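You operate a simulated robot arm through the tools that you are given. There is no shell and no other tool.

The job below is to be done with a simulated robot arm. You get a single attempt, and the scene is never put back.

Task
Clamp the blue plate, lift its lid and gather its beads with the magnet.
Fine: lid on the pipette bench; magnet up till the beads stand at one wall, then down; the clamp stays shut.

It is judged by the outcome, as a careful person would: the job done as asked, and still so three seconds after it is handed in. It fails if anything else is knocked over, pushed out of place, dropped, spilled or broken. A push-on lid holds only when it is set on centred and level and pressed home; a screw cap is set on level and turned clockwise until tight.

Robot
A 7-joint arm with a two-finger gripper, fixed in place. Base frame: the origin is on the floor under the middle of its stand, x ahead of it, y to its left, z up; the work surface is at about z = 0.8. Units: m, degrees, N and s.
With the tool pointing down near the work surface it reaches from about 0.34 to 0.72 m from the base axis. Its first joint turns from -66.0 to 66.0 degrees. Payload 2.45 kg.
The TCP is the grasp point between the finger pads, 0.026 m short of the fingertips. In the tool frame z runs along the fingers and y along their closing line. The gripper opens to 0.096 m; its body begins 0.069 m behind the TCP.
Orientation is that of the tool frame in the base frame, as a unit quaternion [w, x, y, z]. With the fingers straight down and closing along the base's y, the tool's x points along the base's -x, its y along +y and its z along -z.

Tools
- The arm moves only by the tool nudge_tool. Its argument "targets" is a list of rows, each a list of 3 entries, a list of its own where there are three numbers: the shift along the tool's x, y, z in m, then the turn, a rotation vector about the tool's x, y, z in degrees, then the opening in per cent of the stroke, from 0 (shut) to 100 (fully open). In form: [[[x, y, z], [ax, ay, az], gripper], ...]. A call has 1 to 20 rows; each row is the pose to reach, as a shift and turn from the pose commanded when the call began, along the tool's axes at that moment. Each row takes 0.2 s and may step no farther than 0.05 m and 8.6 degrees from the row before; otherwise, or with a gripper value out of range, the whole call is refused. Where a pose cannot be reached the arm comes as near as it can. A force on the tool above 90 N (or 10 N above the force at the start of the call, whichever is more), or a blocked arm, ends the call early, and 0.2 s more pass. Each finger travels about 0.05 m/s and halts on what it meets, pressing with about 36 N; the grip force reading is that of the motor and also rises with nothing between the fingers. The clock runs only during rows and for 0.2 s after the last one: add rows that repeat a pose to give the fingers time. The reply holds the time, the measured pose of the TCP, the force on the tool along the base axes, the opening and the grip force, in the units named above and with some noise, with the torque about the TCP (base axes, N m) and any sound that the robot's microphone picked up, and new pictures: "show" is both (left out), scene, wrist or none.
- Cameras (640 x 400 px; columns grow to the right, rows downward): "scene" is fixed at [0.1534, -0.3791, 1.4312]; the picture's right is [0.88, -0.47, 0.00], its down [-0.23, -0.43, -0.87] and it looks along [0.41, 0.77, -0.49] (base axes); focal length 334 px, centre (320, 200). "wrist" rides on the gripper at [0.082, 0.003, -0.098] in the tool frame; the picture's right is [-0.04, 1.00, 0.00], its down [-0.73, -0.03, -0.68] and it looks along [-0.68, -0.03, 0.73] (tool axes); focal length 256 px, centre (320, 200). There is no depth. A picture from a camera that has moved, and an enlarged one, comes with that camera's place and axes in the base frame and with its lens.
- zoom(camera, box): a new picture of the part [left, top, right, bottom] of that camera's present view, enlarged. No time passes.
- finish_job(): hands the job in; it is judged then, once.

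Places have to be worked out from the pictures, the camera data and where the tool is seen. Open the gripper and draw the arm clear of the work before you hand the job in, unless the task says otherwise.

The tools are called after "Emit:" as name(argument=value, ...) on one line, values as JSON. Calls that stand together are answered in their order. nudge_tool: Moves the arm, as the interface text tells. Its arguments: {"type":"object","properties":{"targets":{"type":"array"},"show":{"type":"string","enum":["both","scene","wrist","none"]}},"required":["targets"]} The other tools are called the same way: zoom (camera, box) takes an enlarged picture of a part of a camera's view; finish_job () hands the job in.

At the start:

```text
clock: 0.0
position: [0.2982, 0.2006, 1.2348]
tcp_rot: [-0.001, 0.0, 1.0, -0.001]
wrist_force: [0.2, -0.1, 0.2]
ft_torque: [0.0, -0.01, 0.03]
grip_width: 0.0959
grasp_force: 0.1
```

scene: 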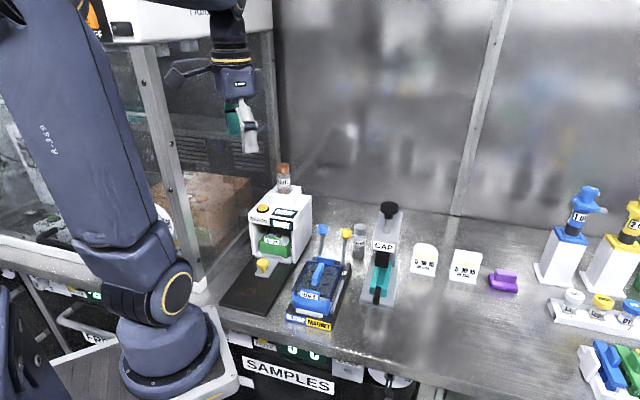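
wrist: 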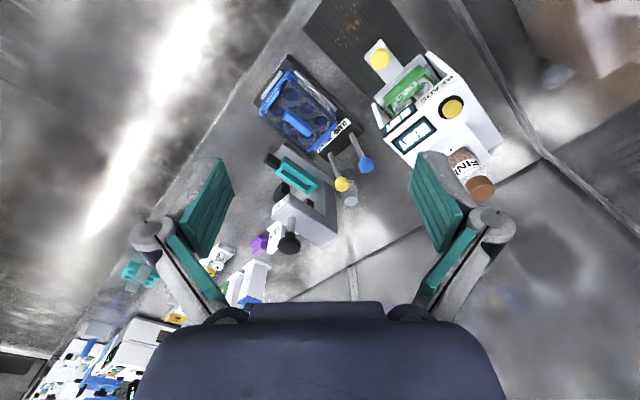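

I start by looking closely at the blue plate, its levers and the surrounding items from both cameras.

Emit:
zoom(camera="scene", box=[210, 150, 410, 340])

Emit:
zoom(camera="wrist", box=[230, 20, 430, 220])

Emit:
zoom(camera="scene", box=[400, 170, 640, 400])

```text
2.11 times, centred on (310, 245) of scene
camera zoom: at [0.1534, -0.3791, 1.4312], right [0.88, -0.47, 0.0], down [-0.23, -0.43, -0.87], along [0.41, 0.77, -0.49], focal length 703 px, centre (341, 105)
```

zoom: 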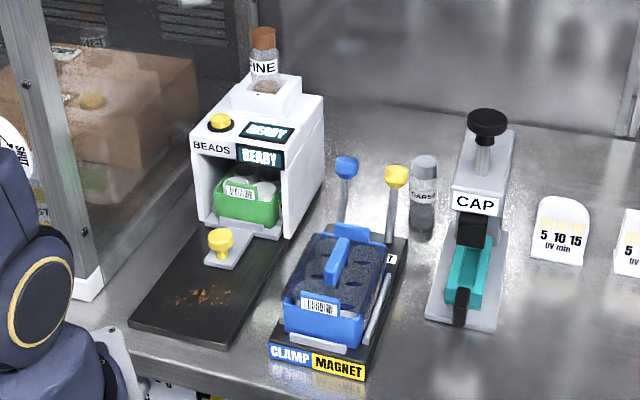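

```text
2.00 times, centred on (330, 120) of wrist
camera zoom: at [0.2169, 0.2048, 1.3334], right [0.04, 1.0, 0.0], down [0.73, -0.03, 0.68], along [0.68, -0.03, -0.73], focal length 512 px, centre (300, 360)
```

zoom: 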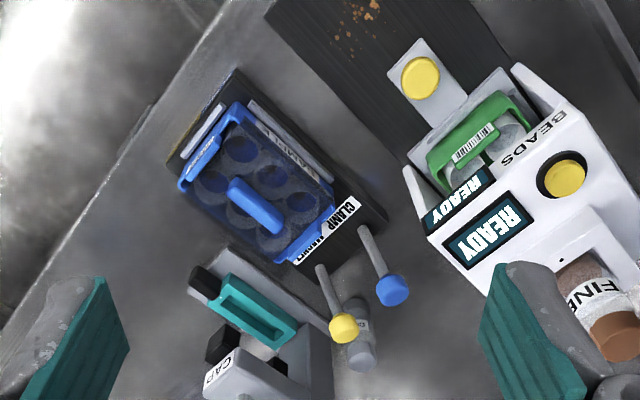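

```text
1.74 times, centred on (520, 285) of scene
camera zoom: at [0.1534, -0.3791, 1.4312], right [0.88, -0.47, 0.0], down [-0.23, -0.43, -0.87], along [0.41, 0.77, -0.49], focal length 580 px, centre (-28, 52)
```

zoom: 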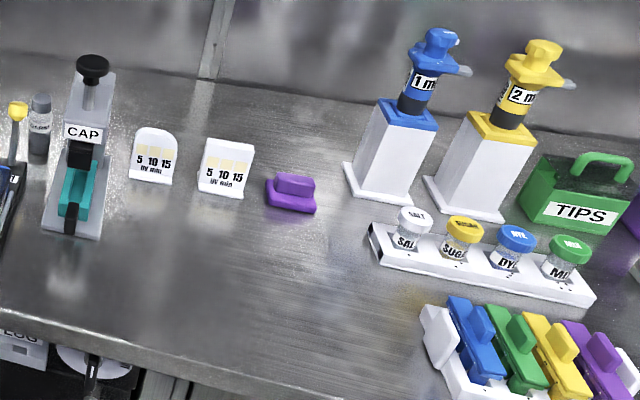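

The scene has several labels, so I look for what "pipette bench" refers to and read the bench fronts and the rest of the room.

Emit:
zoom(camera="scene", box=[200, 300, 420, 400])

Emit:
zoom(camera="scene", box=[0, 180, 240, 400])

Emit:
zoom(camera="scene", box=[0, 0, 320, 200])

Emit:
zoom(camera="wrist", box=[20, 220, 300, 400])

Emit:
zoom(camera="scene", box=[560, 150, 640, 400])

```text
2.91 times, centred on (310, 350) of scene
camera zoom: at [0.1534, -0.3791, 1.4312], right [0.88, -0.47, 0.0], down [-0.23, -0.43, -0.87], along [0.41, 0.77, -0.49], focal length 971 px, centre (349, -236)
```

zoom: 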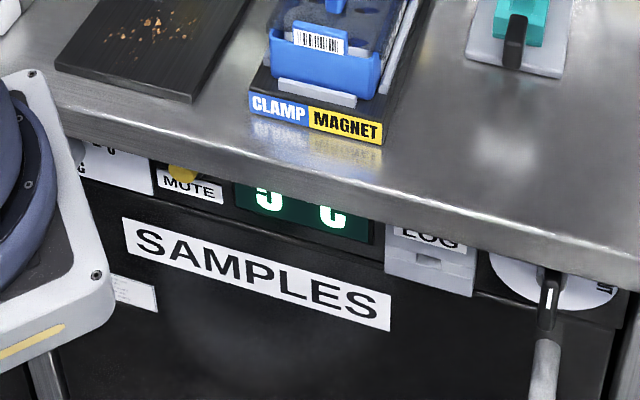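

```text
1.82 times, centred on (120, 290) of scene
camera zoom: at [0.1534, -0.3791, 1.4312], right [0.88, -0.47, 0.0], down [-0.23, -0.43, -0.87], along [0.41, 0.77, -0.49], focal length 607 px, centre (684, 36)
```

zoom: 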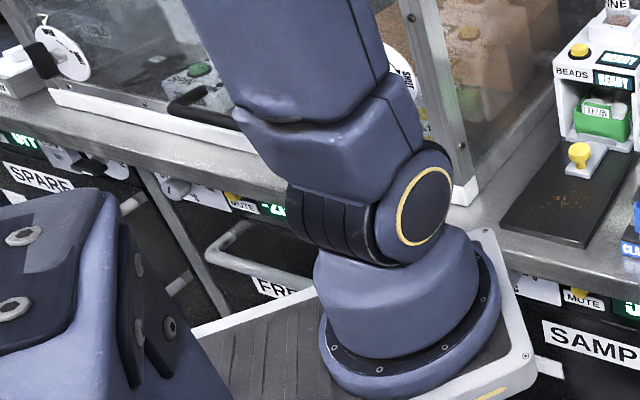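

```text
2.00 times, centred on (160, 100) of scene
camera zoom: at [0.1534, -0.3791, 1.4312], right [0.88, -0.47, 0.0], down [-0.23, -0.43, -0.87], along [0.41, 0.77, -0.49], focal length 668 px, centre (640, 400)
```

zoom: 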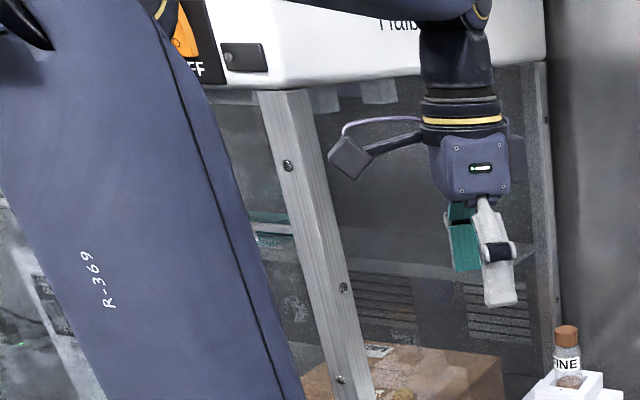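

```text
2.22 times, centred on (160, 310) of wrist
camera zoom: at [0.2169, 0.2048, 1.3334], right [0.04, 1.0, 0.0], down [0.73, -0.03, 0.68], along [0.68, -0.03, -0.73], focal length 569 px, centre (676, -44)
```

zoom: 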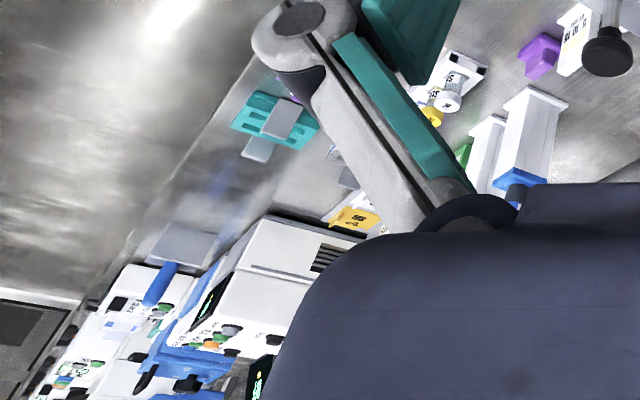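

```text
1.60 times, centred on (600, 275) of scene
camera zoom: at [0.1534, -0.3791, 1.4312], right [0.88, -0.47, 0.0], down [-0.23, -0.43, -0.87], along [0.41, 0.77, -0.49], focal length 534 px, centre (-128, 80)
```

zoom: 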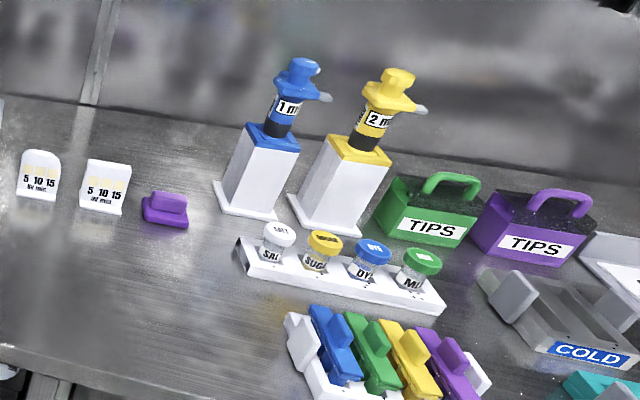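

The bench is one steel top rotated roughly 45° to the base. The levers behind the plate look like blue = clamp and yellow = magnet, so I look closer at the station.

Emit:
zoom(camera="scene", box=[275, 215, 365, 335])

Emit:
zoom(camera="wrist", box=[245, 45, 385, 205])

```text
3.33 times, centred on (320, 275) of scene
camera zoom: at [0.1534, -0.3791, 1.4312], right [0.88, -0.47, 0.0], down [-0.23, -0.43, -0.87], along [0.41, 0.77, -0.49], focal length 1113 px, centre (320, -50)
```

zoom: 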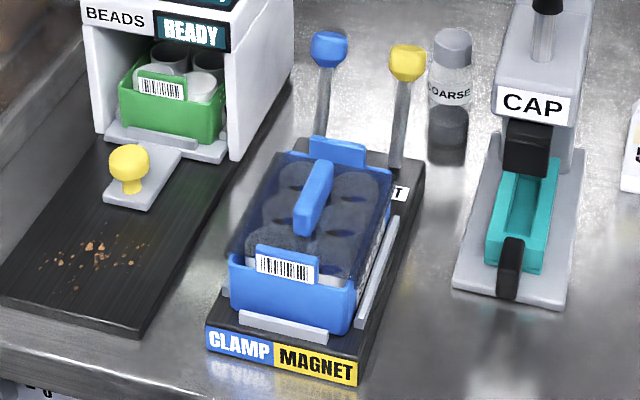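

```text
2.50 times, centred on (315, 125) of wrist
camera zoom: at [0.2169, 0.2048, 1.3334], right [0.04, 1.0, 0.0], down [0.73, -0.03, 0.68], along [0.68, -0.03, -0.73], focal length 640 px, centre (332, 388)
```

zoom: 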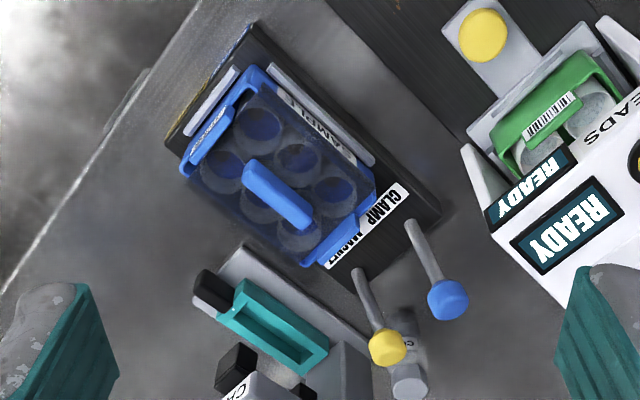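

By triangulating the two views I put the blue knob at about (0.516, 0.284, 0.912), the yellow knob at about (0.561, 0.237, 0.915), and the lid handle at about (0.433, 0.155, 0.89). The station is turned about 45°. I move to a viewing pose with the tool yawed +44° to see the levers, clamp jaws and wells from nearer.

Emit:
nudge_tool(targets=[[[-0.009, -0.022, 0.03], [0, 0, -7.3], 100], [[-0.018, -0.044, 0.06], [0, 0, -14.6], 100], [[-0.027, -0.066, 0.09], [0, 0, -22], 100], [[-0.036, -0.088, 0.12], [0, 0, -29.3], 100], [[-0.045, -0.11, 0.15], [0, 0, -36.6], 100], [[-0.052, -0.131, 0.18], [0, 0, -44], 100], [[-0.052, -0.131, 0.18], [0, 0, -44], 100]], show="both")

```text
clock: 1.6
position: [0.3507, 0.0704, 1.0551]
tcp_rot: [0.0, -0.374, 0.927, 0.0]
wrist_force: [-0.6, 0.4, 0.2]
ft_torque: [0.0, -0.03, -0.02]
grip_width: 0.0959
grasp_force: 0.1
camera wrist: at [0.2903, 0.0164, 1.1535], right [-0.67, 0.75, 0.0], down [0.55, 0.49, 0.68], along [0.51, 0.45, -0.73], focal length 256 px, centre (320, 200)
```

scene: 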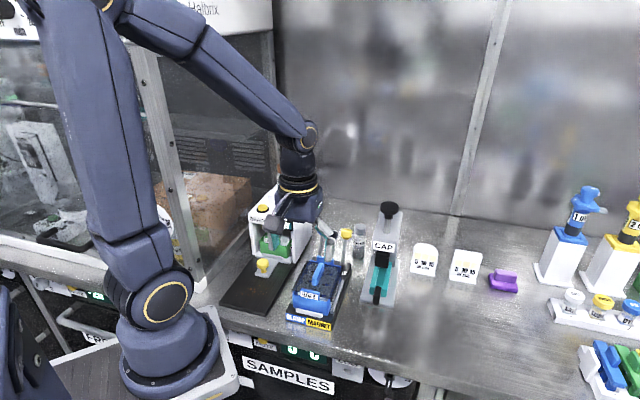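
wrist: 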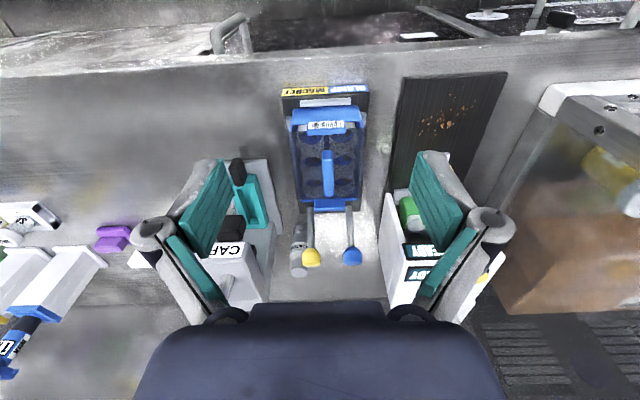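

The view is upside down but clear: the plate sits between two grey side bars, with both levers behind it. I zoom in on the station.

Emit:
zoom(camera="wrist", box=[265, 75, 385, 175])

Emit:
zoom(camera="wrist", box=[270, 180, 390, 280])

Emit:
zoom(camera="scene", box=[265, 215, 385, 315])

```text
4.00 times, centred on (325, 125) of wrist
camera zoom: at [0.2903, 0.0164, 1.1535], right [-0.67, 0.75, 0.0], down [0.55, 0.49, 0.68], along [0.51, 0.45, -0.73], focal length 1024 px, centre (300, 500)
```

zoom: 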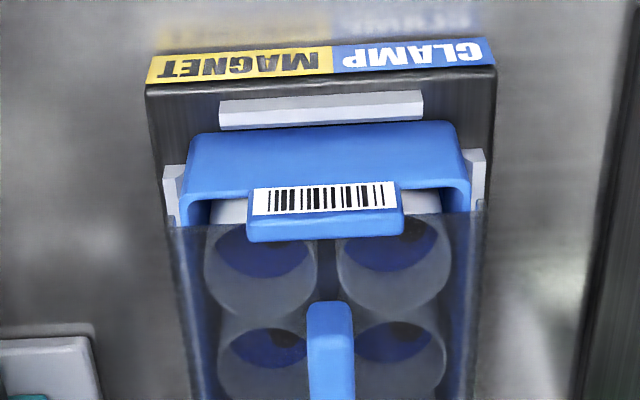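

```text
4.00 times, centred on (330, 230) of wrist
camera zoom: at [0.2903, 0.0164, 1.1535], right [-0.67, 0.75, 0.0], down [0.55, 0.49, 0.68], along [0.51, 0.45, -0.73], focal length 1024 px, centre (280, 80)
```

zoom: 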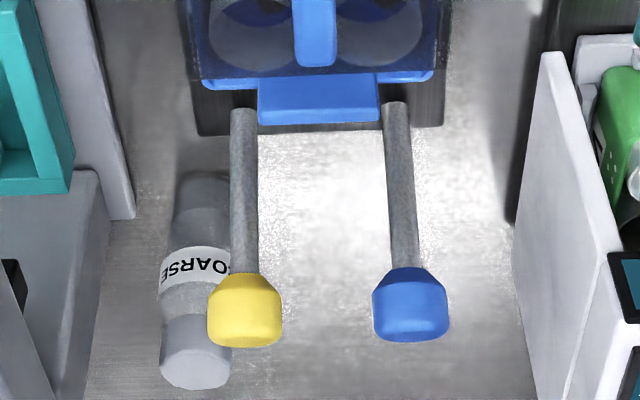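

```text
4.00 times, centred on (325, 265) of scene
camera zoom: at [0.1534, -0.3791, 1.4312], right [0.88, -0.47, 0.0], down [-0.23, -0.43, -0.87], along [0.41, 0.77, -0.49], focal length 1335 px, centre (300, -60)
```

zoom: 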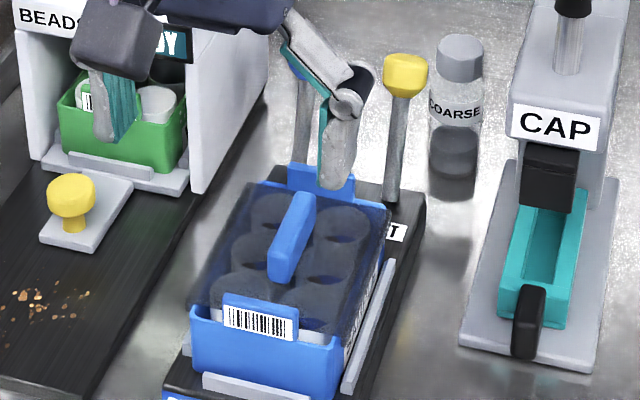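

The tool yaw now matches the station to within about 1°. Both levers lean back about 16°, and the space behind the yellow knob is tight, so I expect the clamp lever pulls forward towards the robot. I half-close the fingers and move above the blue knob, staying high, to check alignment.

Emit:
nudge_tool(targets=[[[-0.04, 0.006, 0.0], [0, 0, 0], 60], [[-0.08, 0.012, 0.0], [0, 0, 0], 52], [[-0.12, 0.018, 0.0], [0, 0, 0], 50], [[-0.16, 0.024, 0.0], [0, 0, 0], 50], [[-0.2, 0.03, 0.0], [0, 0, 0], 50], [[-0.24, 0.036, 0.01], [0, 0, 0], 50], [[-0.268, 0.041, 0.03], [0, 0, 0], 50], [[-0.268, 0.041, 0.05], [0, 0, 0], 50], [[-0.268, 0.041, 0.05], [0, 0, 0], 50]], show="both")

```text
clock: 3.6
position: [0.5156, 0.2851, 1.0038]
tcp_rot: [0.0, -0.375, 0.927, 0.001]
wrist_force: [-0.8, 0.8, -0.5]
ft_torque: [-0.02, -0.05, -0.01]
grip_width: 0.0479
grasp_force: 0.0
camera wrist: at [0.4548, 0.2319, 1.1027], right [-0.67, 0.75, 0.0], down [0.55, 0.49, 0.68], along [0.51, 0.45, -0.73], focal length 256 px, centre (320, 200)
```

scene: 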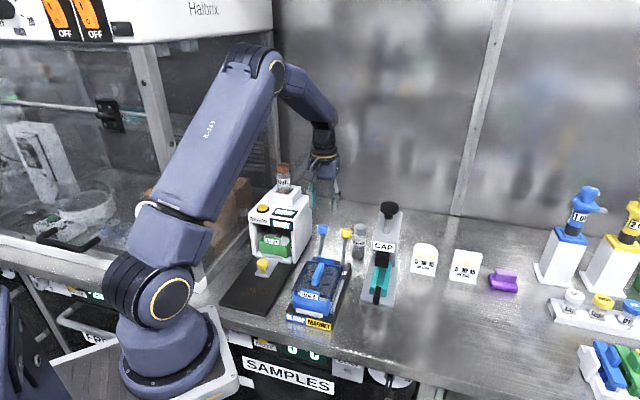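
wrist: 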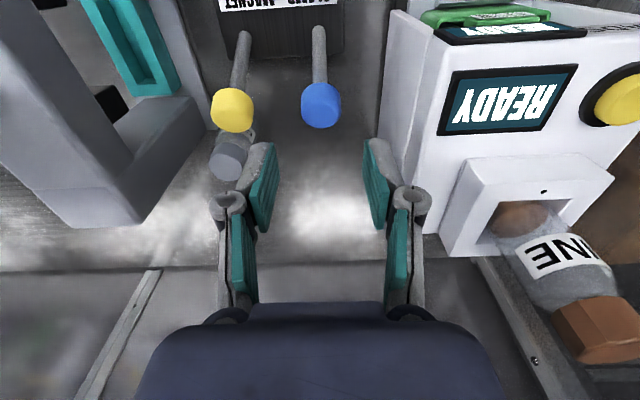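

The wrist view puts the blue knob at D/W within about 2 mm of my TCP. I narrow the fingers to about 42 mm to clear the yellow knob and descend straight over the blue knob.

Emit:
nudge_tool(targets=[[[0.001, 0, 0.01], [0, 0, 0], 44], [[0.001, 0, 0.03], [0, 0, 0], 44], [[0.001, 0, 0.05], [0, 0, 0], 44], [[0.001, 0, 0.07], [0, 0, 0], 44], [[0.001, 0, 0.088], [0, 0, 0], 44], [[0.001, 0, 0.088], [0, 0, 0], 44]], show="both")

```text
clock: 5.0
position: [0.5129, 0.2859, 0.9167]
tcp_rot: [0.0, -0.374, 0.927, 0.001]
wrist_force: [-0.3, -0.7, 0.8]
ft_torque: [0.0, 0.02, -0.02]
grip_width: 0.0419
grasp_force: 0.0
camera wrist: at [0.4525, 0.232, 1.0152], right [-0.67, 0.75, 0.0], down [0.55, 0.49, 0.68], along [0.51, 0.45, -0.73], focal length 256 px, centre (320, 200)
```

scene: 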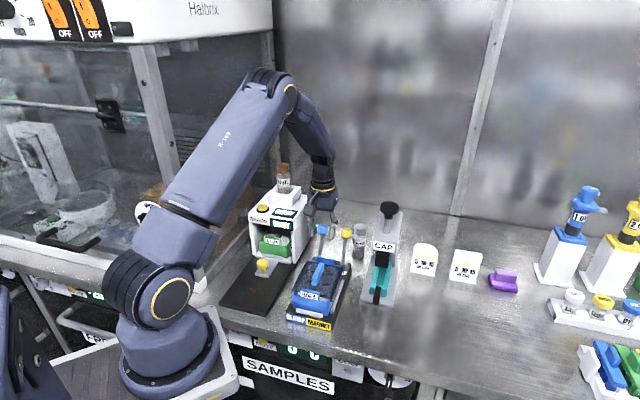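
wrist: 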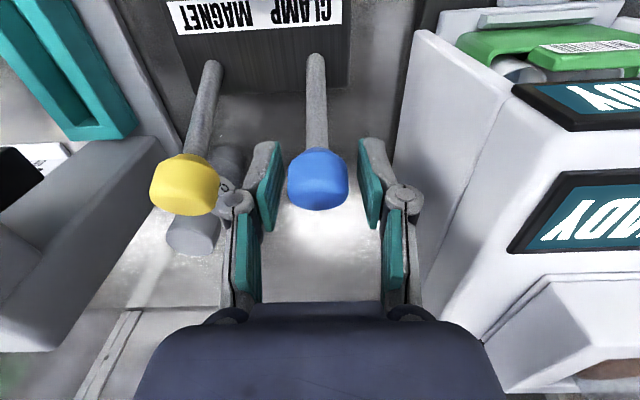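

The blue knob sits centred between the pads at the TCP. I close on it.

Emit:
nudge_tool(targets=[[[0, 0, 0], [0, 0, 0], 34], [[0, 0, 0], [0, 0, 0], 26], [[0, 0, 0], [0, 0, 0], 24], [[0, 0, 0], [0, 0, 0], 24]], show="wrist")

```text
clock: 6.0
position: [0.5148, 0.2852, 0.9166]
tcp_rot: [0.0, -0.375, 0.927, -0.001]
wrist_force: [5.7, -4.1, 0.3]
ft_torque: [0.0, -0.09, -0.01]
grip_width: 0.0281
grasp_force: 45.3
camera wrist: at [0.453, 0.2314, 1.0154], right [-0.66, 0.75, 0.0], down [0.55, 0.49, 0.68], along [0.51, 0.45, -0.73], focal length 256 px, centre (320, 200)
```

wrist: 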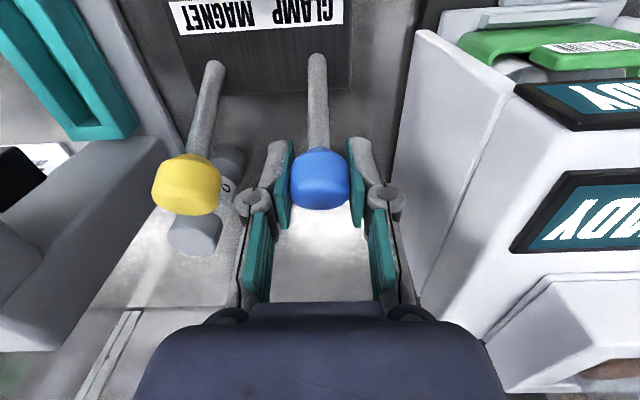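

Gripped at 28 mm. I pull gently forwards (tool +x) along the lever's expected arc and watch the force.

Emit:
nudge_tool(targets=[[[0.004, 0.0005, -0.001], [0, 0, 0], 24], [[0.008, 0.0008, -0.0017], [0, 0, 0], 24], [[0.012, 0.001, -0.0024], [0, 0, 0], 24], [[0.012, 0.001, -0.0024], [0, 0, 0], 24]], show="wrist")

```text
clock: 7.0
position: [0.5076, 0.2786, 0.921]
tcp_rot: [0.004, -0.375, 0.927, 0.001]
wrist_force: [20.2, 2.4, 0.1]
ft_torque: [0.82, -0.96, 0.04]
grip_width: 0.0279
grasp_force: 45.2
camera wrist: at [0.4458, 0.2243, 1.0185], right [-0.66, 0.75, 0.0], down [0.54, 0.49, 0.68], along [0.51, 0.45, -0.73], focal length 256 px, centre (320, 200)
```

wrist: 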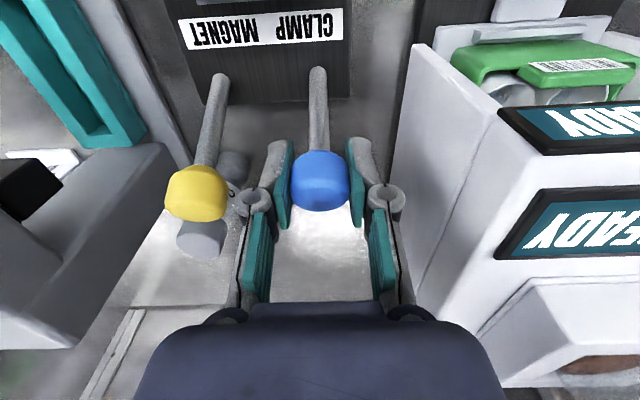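

The lever follows with about 16 N of pull plus some side load, so I was pushing sideways the wrong way. The 1.3 N·m torque comes from the knob trying to rotate in the pads. I remove the side offset and continue along the arc, tilting the tool with the lever.

Emit:
nudge_tool(targets=[[[0.0, -0.0025, 0], [0, -5, 0], 24], [[0.005, -0.0025, -0.0006], [0, -8, 0], 24], [[0.01, -0.0025, -0.001], [0, -11, 0], 24], [[0.015, -0.0025, -0.0011], [0, -14, 0], 24], [[0.015, -0.0025, -0.0011], [0, -14, 0], 24]], show="both")

```text
clock: 8.2
position: [0.4958, 0.2669, 0.9203]
tcp_rot: [0.115, -0.373, 0.92, 0.047]
wrist_force: [-4.6, 5.8, 29.5]
ft_torque: [-0.14, 0.21, -0.09]
grip_width: 0.0277
grasp_force: 44.7
camera wrist: at [0.4194, 0.1978, 0.9966], right [-0.67, 0.74, 0.01], down [0.41, 0.36, 0.84], along [0.62, 0.56, -0.54], focal length 256 px, centre (320, 200)
```

scene: 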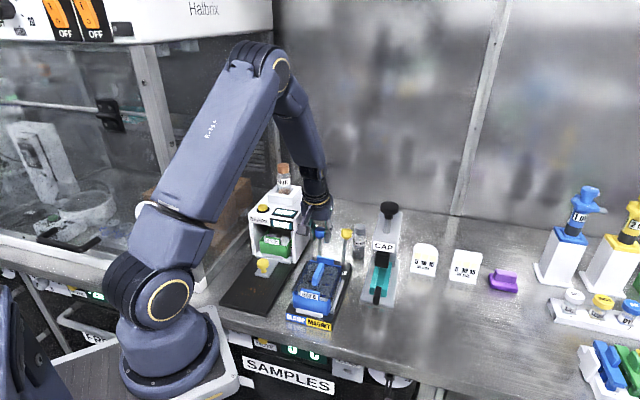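
wrist: 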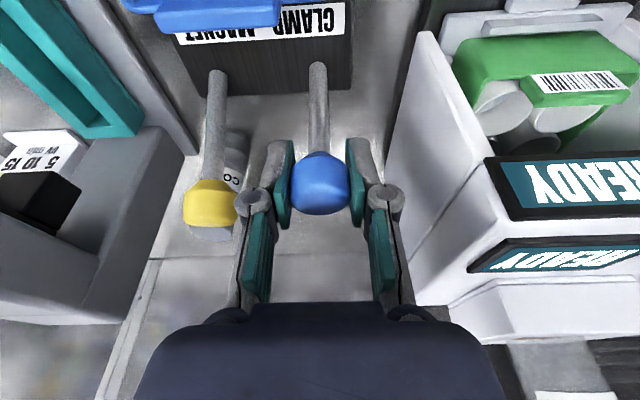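

The lever is now about upright and the pull force is near zero. The 30 N upward force says I'm pressing the knob slightly down. I raise a little and continue forwards along the arc.

Emit:
nudge_tool(targets=[[[0.0044, 0.0009, -0.003], [0, -3, 0], 24], [[0.0094, 0.0009, -0.0038], [0, -5.5, 0], 24], [[0.0144, 0.0009, -0.0044], [0, -8, 0], 24], [[0.0144, 0.0009, -0.0044], [0, -8, 0], 24]], show="both")

```text
clock: 9.2
position: [0.4865, 0.2555, 0.9213]
tcp_rot: [0.178, -0.368, 0.91, 0.072]
wrist_force: [7.9, 13.3, -1.8]
ft_torque: [0.93, -0.92, 0.0]
grip_width: 0.0277
grasp_force: 44.8
camera wrist: at [0.4015, 0.1804, 0.9816], right [-0.67, 0.74, 0.01], down [0.32, 0.27, 0.91], along [0.67, 0.61, -0.42], focal length 256 px, centre (320, 200)
```

scene: 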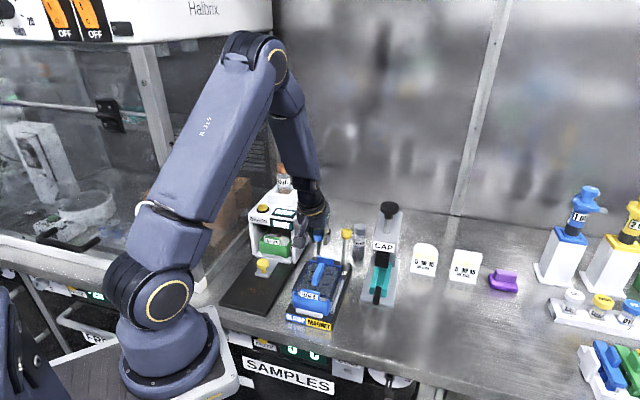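
wrist: 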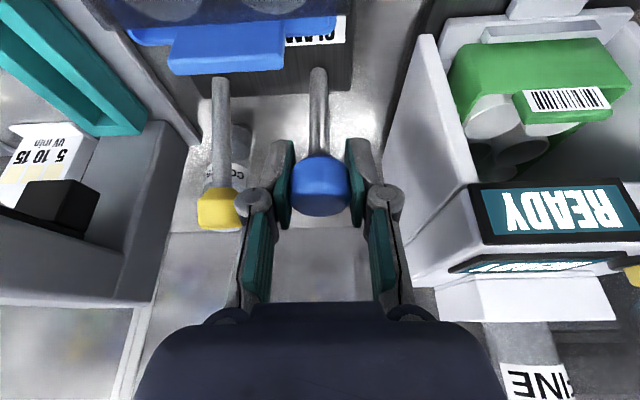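

Now at about +8° forward with about 15 N resistance and no stop yet. I continue in small steps.

Emit:
nudge_tool(targets=[[[0.0049, 0.0004, -0.0011], [0, -2.5, 0], 24], [[0.0105, 0.0004, -0.0021], [0, -5, 0], 24], [[0.0105, 0.0004, -0.0021], [0, -5, 0], 24]], show="both")

```text
clock: 10.0
position: [0.4778, 0.2489, 0.919]
tcp_rot: [0.219, -0.364, 0.901, 0.087]
wrist_force: [5.8, 10.2, 10.5]
ft_torque: [0.81, -0.83, -0.02]
grip_width: 0.0276
grasp_force: 45.4
camera wrist: at [0.3912, 0.1704, 0.97], right [-0.67, 0.74, 0.02], down [0.26, 0.22, 0.94], along [0.7, 0.63, -0.34], focal length 256 px, centre (320, 200)
```

scene: 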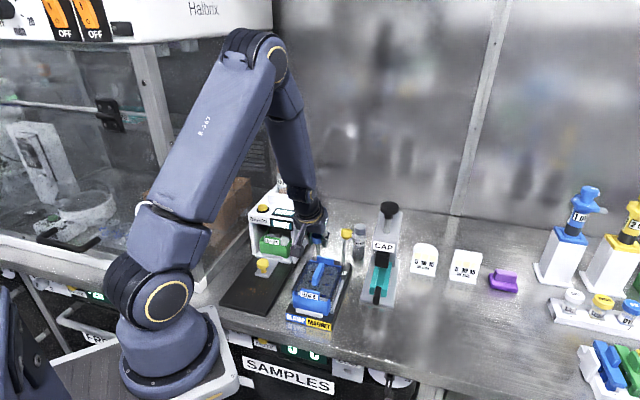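
wrist: 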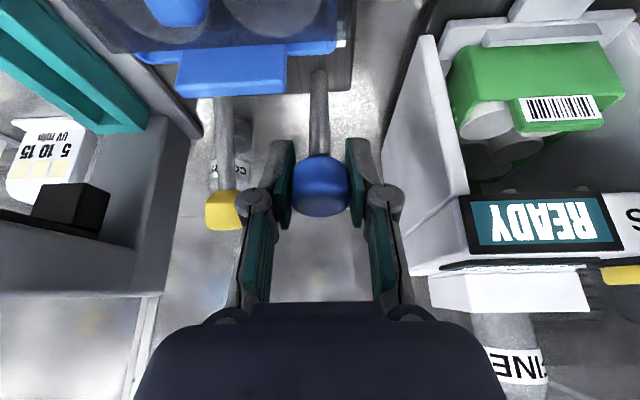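

Still moving freely with about 11 N. I check whether the clamp jaws have moved at the plate.

Emit:
zoom(camera="scene", box=[275, 215, 365, 335])

```text
3.33 times, centred on (320, 275) of scene
camera zoom: at [0.1533, -0.3789, 1.4312], right [0.88, -0.47, 0.0], down [-0.23, -0.43, -0.87], along [0.41, 0.77, -0.49], focal length 1113 px, centre (320, -50)
```

zoom: 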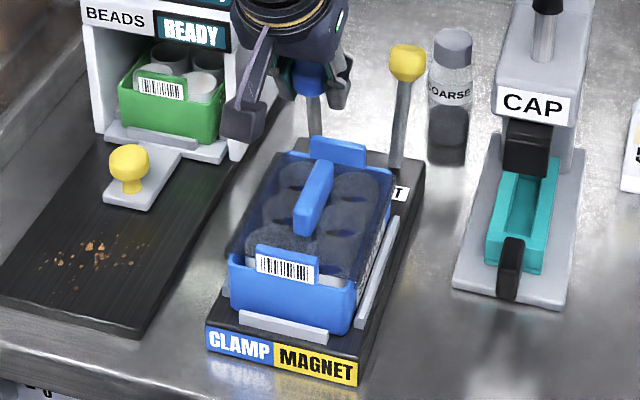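

The jaws haven't visibly shifted yet, so the lever isn't at its end. I continue along the arc.

Emit:
nudge_tool(targets=[[[0.0053, 0.0002, -0.001], [0, -2.5, 0], 24], [[0.0106, 0.0002, -0.0019], [0, -5, 0], 24], [[0.0106, 0.0002, -0.0019], [0, -5, 0], 24]], show="both")

```text
clock: 10.8
position: [0.4707, 0.2411, 0.9163]
tcp_rot: [0.258, -0.359, 0.891, 0.102]
wrist_force: [10.6, 3.9, 9.2]
ft_torque: [0.77, -0.81, -0.04]
grip_width: 0.028
grasp_force: 44.6
camera wrist: at [0.3805, 0.1602, 0.9562], right [-0.67, 0.74, 0.02], down [0.21, 0.16, 0.97], along [0.71, 0.65, -0.26], focal length 256 px, centre (320, 200)
```

scene: 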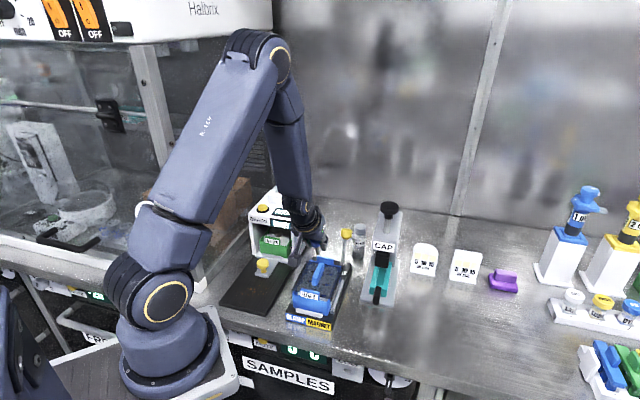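
wrist: 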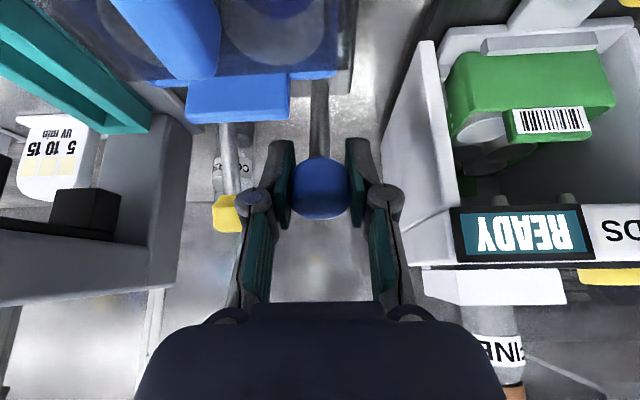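

Lever at about 21° forward and still travelling. I take another small advance and watch for a stop.

Emit:
nudge_tool(targets=[[[0.0053, 0.0, -0.0008], [0, -1.5, 0], 24], [[0.0106, 0.0, -0.0015], [0, -3, 0], 24], [[0.0106, 0.0, -0.0015], [0, -3, 0], 24]], show="both")

```text
clock: 11.6
position: [0.4649, 0.2351, 0.9119]
tcp_rot: [0.282, -0.356, 0.884, 0.113]
wrist_force: [20.3, 3.7, 9.7]
ft_torque: [-0.29, 0.19, -0.02]
grip_width: 0.0278
grasp_force: 45.1
camera wrist: at [0.3731, 0.1529, 0.9461], right [-0.67, 0.74, 0.02], down [0.17, 0.12, 0.98], along [0.72, 0.66, -0.21], focal length 256 px, centre (320, 200)
```

scene: 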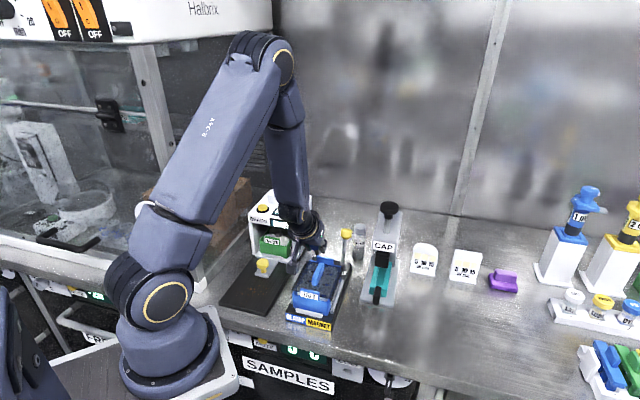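
wrist: 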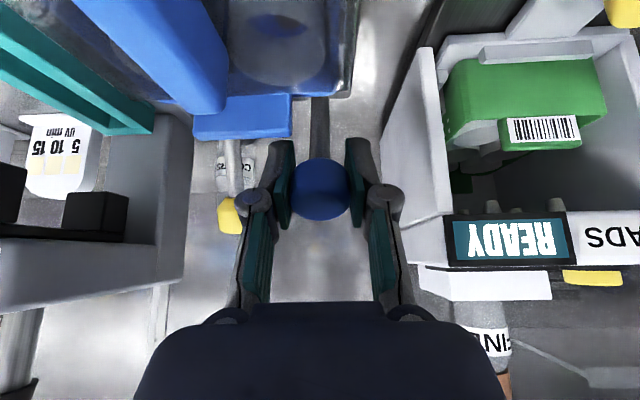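

The torque sign flipped and the pull rose, suggesting a detent or end stop at about 24°. I check the jaws.

Emit:
zoom(camera="scene", box=[275, 215, 365, 335])

Emit:
zoom(camera="scene", box=[285, 255, 355, 335])

```text
3.33 times, centred on (320, 275) of scene
camera zoom: at [0.1538, -0.3791, 1.4312], right [0.88, -0.47, 0.0], down [-0.23, -0.43, -0.87], along [0.41, 0.77, -0.49], focal length 1113 px, centre (320, -50)
```

zoom: 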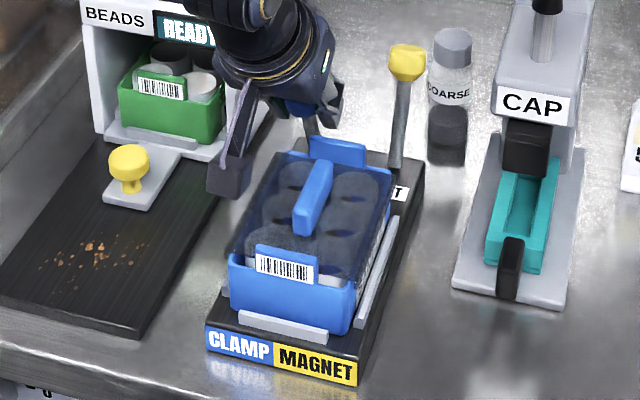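

```text
5.00 times, centred on (320, 295) of scene
camera zoom: at [0.1538, -0.3791, 1.4312], right [0.88, -0.47, 0.0], down [-0.23, -0.43, -0.87], along [0.41, 0.77, -0.49], focal length 1669 px, centre (320, -275)
```

zoom: 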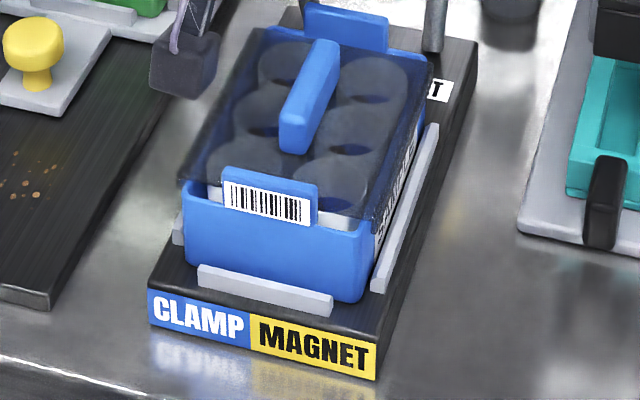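

The bars appear to be fixed locators, so the lever angle is the indication. I push another 3 mm to verify whether this is the end stop.

Emit:
nudge_tool(targets=[[[0.002, 0.0, -0.0002], [0, 0, 0], 24], [[0.004, -0.0005, -0.0004], [0, 0, 0], 24], [[0.004, -0.0005, -0.0004], [0, 0, 0], 24]], show="wrist")

```text
clock: 12.4
position: [0.4635, 0.2346, 0.9119]
tcp_rot: [0.286, -0.357, 0.882, 0.114]
wrist_force: [24.5, 13.4, 16.5]
ft_torque: [-0.28, 0.31, 0.02]
grip_width: 0.028
grasp_force: 45.5
camera wrist: at [0.3726, 0.152, 0.9446], right [-0.67, 0.74, 0.02], down [0.16, 0.12, 0.98], along [0.72, 0.66, -0.2], focal length 256 px, centre (320, 200)
```

wrist: 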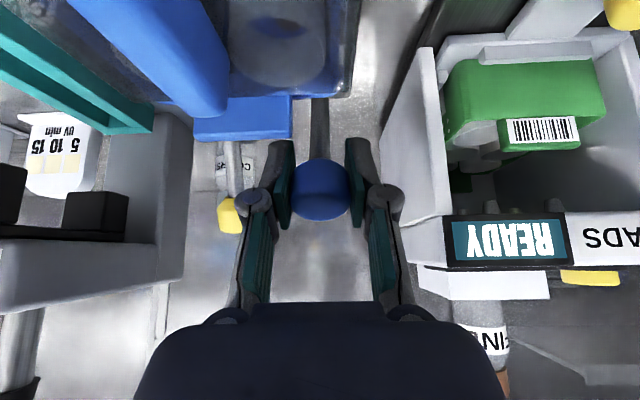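

Force rose to 27 N with only 1 mm of motion. I press a little harder once to make sure it is the true end rather than a detent.

Emit:
nudge_tool(targets=[[[0.003, -0.0005, -0.0002], [0, 0, 0], 10], [[0.006, -0.0008, -0.0004], [0, 0, 0], 10], [[0.006, -0.0008, -0.0004], [0, 0, 0], 10]], show="wrist")

```text
clock: 13.2
position: [0.4607, 0.2321, 0.9091]
tcp_rot: [0.286, -0.358, 0.881, 0.115]
wrist_force: [16.1, 25.0, 18.4]
ft_torque: [0.17, -0.11, 0.0]
grip_width: 0.0276
grasp_force: 45.1
camera wrist: at [0.3696, 0.1487, 0.9412], right [-0.67, 0.74, 0.02], down [0.16, 0.12, 0.98], along [0.72, 0.66, -0.2], focal length 256 px, centre (320, 200)
```

wrist: 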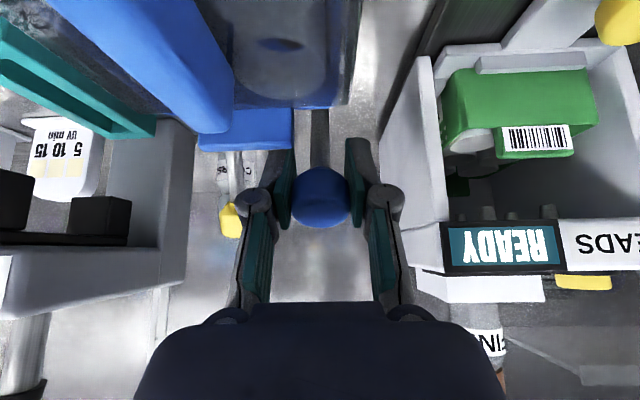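

The pads slipped on the knob at 29 N while the knob stayed put, so the lever is at its end stop. I open and back off along the tool axis, then check that the lever stays.

Emit:
nudge_tool(targets=[[[-0.003, 0.0, 0.0], [0, 0, 0], 34], [[-0.003, 0.0, 0.0], [0, 0, 0], 46], [[-0.003, 0.0, -0.01], [0, 0, 0], 46], [[-0.003, 0.0, -0.035], [0, 0, 0], 46], [[-0.003, 0.0, -0.06], [0, 0, 0], 46], [[-0.003, 0.0, -0.08], [0, 0, 0], 46]], show="both")

```text
clock: 14.6
position: [0.4249, 0.1962, 0.9742]
tcp_rot: [0.279, -0.356, 0.885, 0.112]
wrist_force: [0.5, 0.0, -0.5]
ft_torque: [-0.01, 0.03, 0.0]
grip_width: 0.0442
grasp_force: 0.0
camera wrist: at [0.3344, 0.1131, 1.0079], right [-0.67, 0.74, 0.02], down [0.17, 0.13, 0.98], along [0.72, 0.66, -0.21], focal length 256 px, centre (320, 200)
```

scene: 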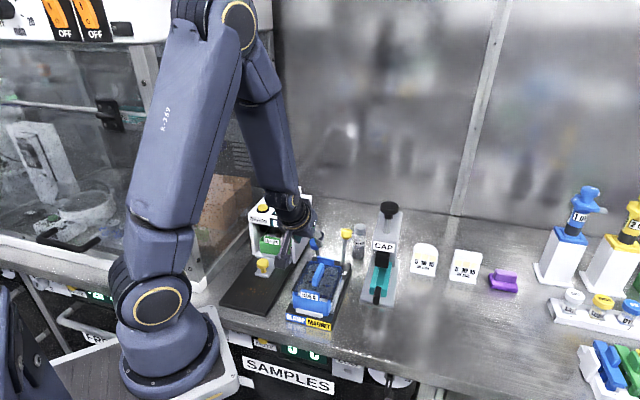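
wrist: 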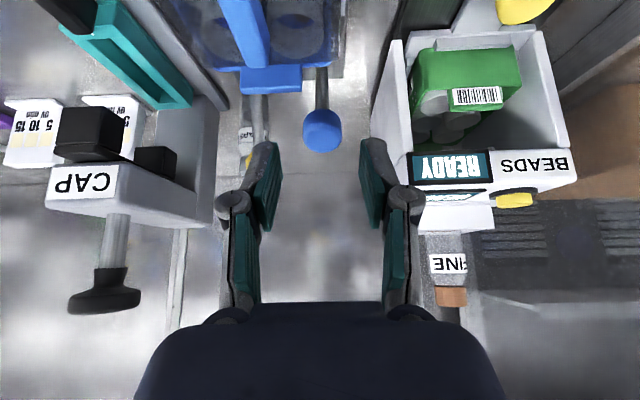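

The lever stayed forward, so the clamp is shut. I level the tool again and move above the plate to locate the lid handle precisely.

Emit:
nudge_tool(targets=[[[0.002, -0.007, -0.013], [0, 7, 0], 46], [[0.004, -0.014, -0.026], [0, 14, 0], 46], [[0.006, -0.021, -0.039], [0, 21, 0], 46], [[0.008, -0.028, -0.052], [0, 28, 0], 46], [[0.01, -0.035, -0.063], [0, 35, 0], 46], [[0.01, -0.035, -0.063], [0, 35, 0], 46]], show="both")

```text
clock: 16.0
position: [0.4181, 0.1413, 1.0184]
tcp_rot: [0.0, -0.374, 0.927, 0.0]
wrist_force: [0.1, -0.5, 0.3]
ft_torque: [0.0, -0.03, 0.03]
grip_width: 0.044
grasp_force: 0.0
camera wrist: at [0.3567, 0.0881, 1.1181], right [-0.67, 0.75, 0.0], down [0.55, 0.49, 0.68], along [0.51, 0.45, -0.73], focal length 256 px, centre (320, 200)
```

scene: 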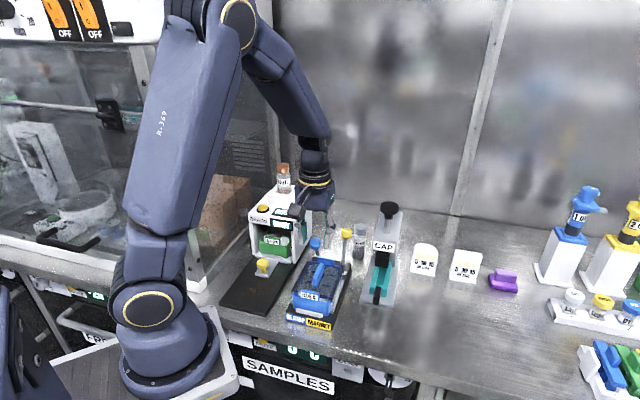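
wrist: 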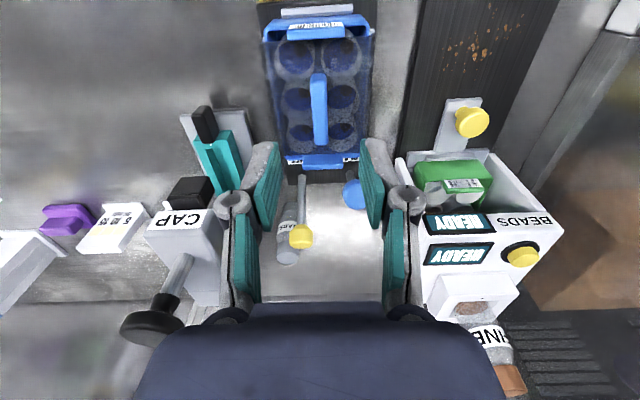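

Now I zoom on the plate and lid from this pose and in the scene view.

Emit:
zoom(camera="wrist", box=[240, 0, 400, 180])

Emit:
zoom(camera="scene", box=[285, 235, 355, 335])

```text
2.22 times, centred on (320, 90) of wrist
camera zoom: at [0.3567, 0.0881, 1.1181], right [-0.67, 0.75, 0.0], down [0.55, 0.49, 0.68], along [0.51, 0.45, -0.73], focal length 569 px, centre (320, 444)
```

zoom: 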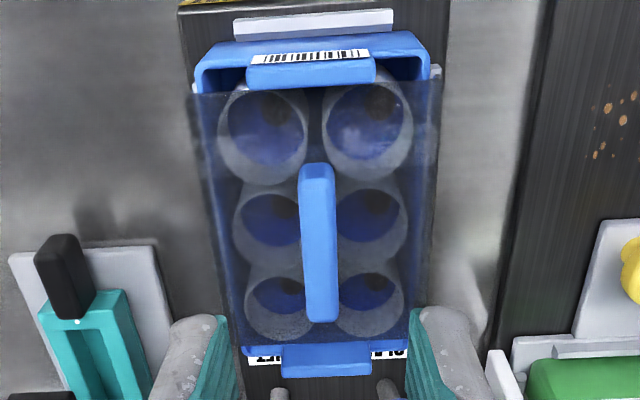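

```text
4.00 times, centred on (320, 285) of scene
camera zoom: at [0.1534, -0.3791, 1.4312], right [0.88, -0.47, 0.0], down [-0.23, -0.43, -0.87], along [0.41, 0.77, -0.49], focal length 1335 px, centre (320, -140)
```

zoom: 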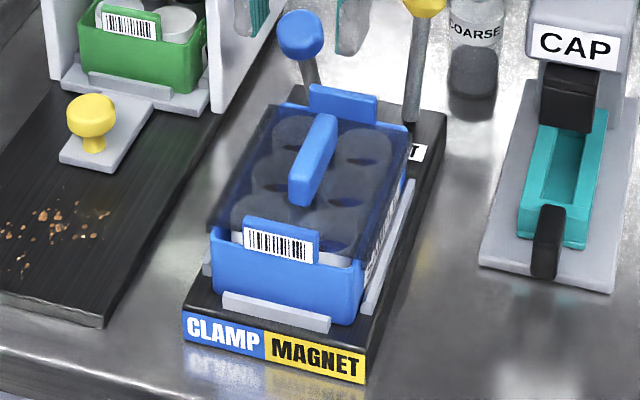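

The lid plane sits at about z=0.878 and the handle spans D 0.389–0.445 at W≈0.190, with its top at about 0.90. The shut clamp knob clears the lid's rear edge by about 15 mm. I descend over the handle with the fingers at 44 mm, keeping the tips just above the lid.

Emit:
nudge_tool(targets=[[[-0.01, -0.0015, 0.02], [0, 0, 0], 46], [[-0.018, -0.0015, 0.045], [0, 0, 0], 46], [[-0.018, -0.0015, 0.07], [0, 0, 0], 46], [[-0.018, -0.0015, 0.09], [0, 0, 0], 46], [[-0.018, -0.0015, 0.1], [0, 0, 0], 46], [[-0.018, -0.0015, 0.1], [0, 0, 0], 46]], show="both")

```text
clock: 17.4
position: [0.4313, 0.1526, 0.9187]
tcp_rot: [0.0, -0.375, 0.927, 0.0]
wrist_force: [0.9, 0.7, 0.6]
ft_torque: [-0.01, 0.02, 0.02]
grip_width: 0.0444
grasp_force: 0.1
camera wrist: at [0.3704, 0.0999, 1.0177], right [-0.67, 0.75, 0.0], down [0.55, 0.49, 0.68], along [0.51, 0.45, -0.73], focal length 256 px, centre (320, 200)
```

scene: 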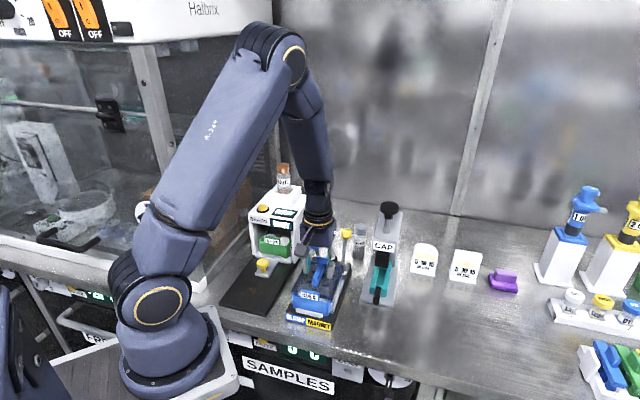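
wrist: 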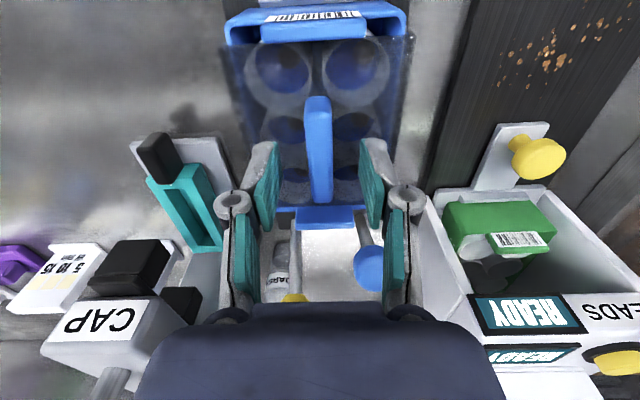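

The handle is centred between the fingers. I go down the last 10 mm and close on it.

Emit:
nudge_tool(targets=[[[0, 0, 0.005], [0, 0, 0], 46], [[0, 0, 0.01], [0, 0, 0], 46], [[0, 0, 0.01], [0, 0, 0], 46]], show="both")

Emit:
zoom(camera="scene", box=[285, 215, 355, 315])

```text
clock: 18.2
position: [0.4306, 0.1543, 0.9088]
tcp_rot: [-0.001, -0.374, 0.927, 0.0]
wrist_force: [-0.7, -0.1, -1.1]
ft_torque: [0.0, 0.0, -0.01]
grip_width: 0.0443
grasp_force: 0.0
camera wrist: at [0.3706, 0.0998, 1.0078], right [-0.67, 0.75, 0.0], down [0.55, 0.49, 0.68], along [0.51, 0.45, -0.73], focal length 256 px, centre (320, 200)
```

scene: 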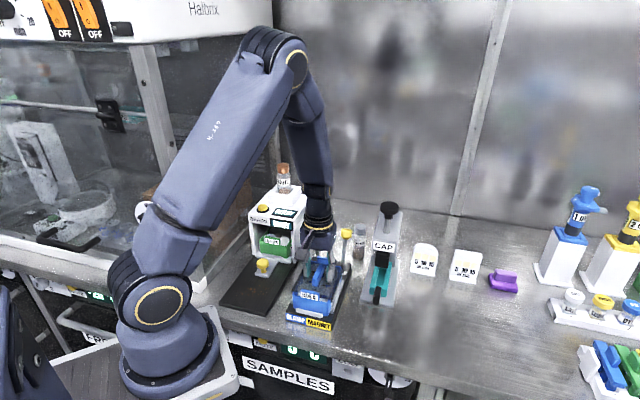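
wrist: 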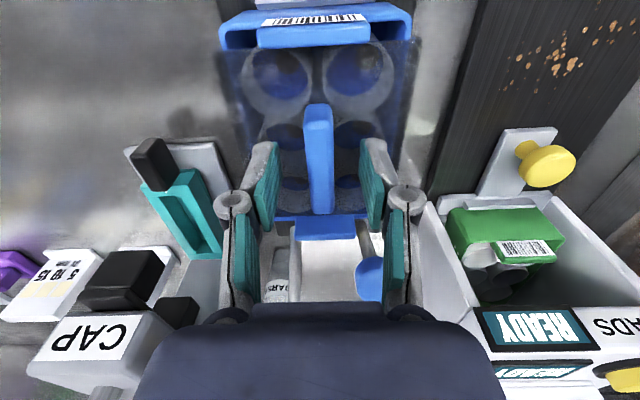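

```text
4.00 times, centred on (320, 265) of scene
camera zoom: at [0.1534, -0.3791, 1.4312], right [0.88, -0.47, 0.0], down [-0.23, -0.43, -0.87], along [0.41, 0.77, -0.49], focal length 1335 px, centre (320, -60)
```

zoom: 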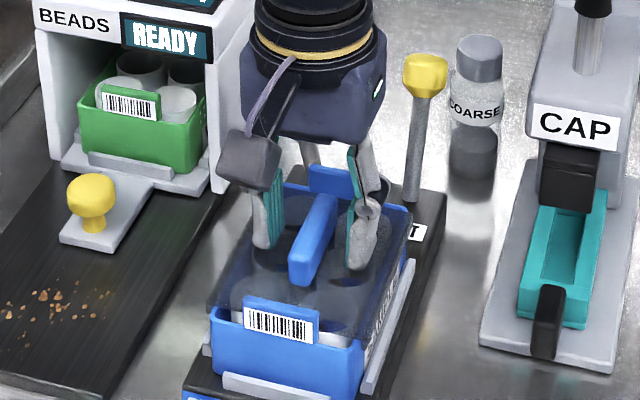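

The fingers straddle the handle with tips just above the lid and no contact force. I close.

Emit:
nudge_tool(targets=[[[0, 0, 0], [0, 0, 0], 30], [[0, 0, 0], [0, 0, 0], 15], [[0, 0, 0], [0, 0, 0], 5], [[0, 0, 0], [0, 0, 0], 5], [[0, 0, 0], [0, 0, 0], 5]], show="both")

```text
clock: 19.4
position: [0.4319, 0.1537, 0.9092]
tcp_rot: [0.0, -0.374, 0.927, 0.0]
wrist_force: [-0.4, -0.3, -0.1]
ft_torque: [-0.01, 0.01, 0.01]
grip_width: 0.0129
grasp_force: 36.3
heard: snap
camera wrist: at [0.3705, 0.0998, 1.0079], right [-0.67, 0.75, 0.0], down [0.55, 0.49, 0.68], along [0.51, 0.45, -0.73], focal length 256 px, centre (320, 200)
```

scene: 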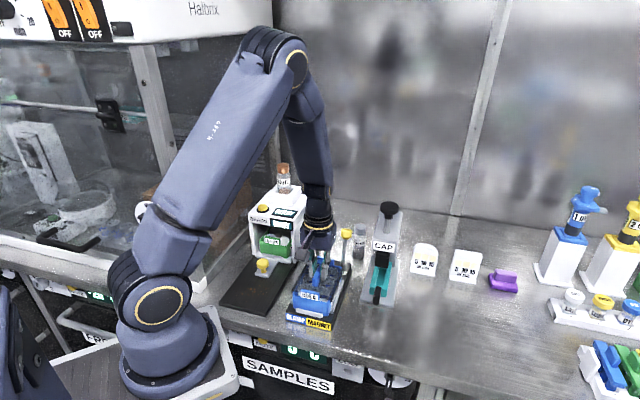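
wrist: 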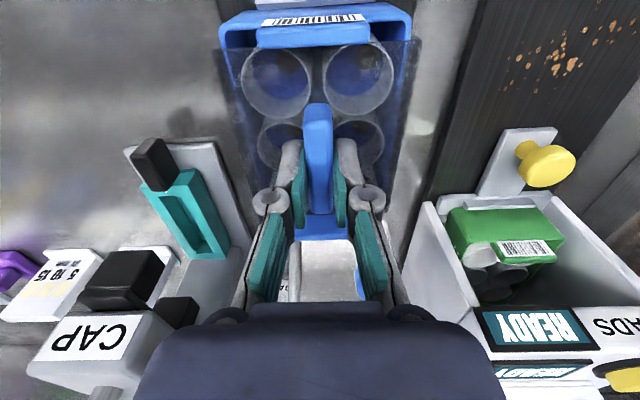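

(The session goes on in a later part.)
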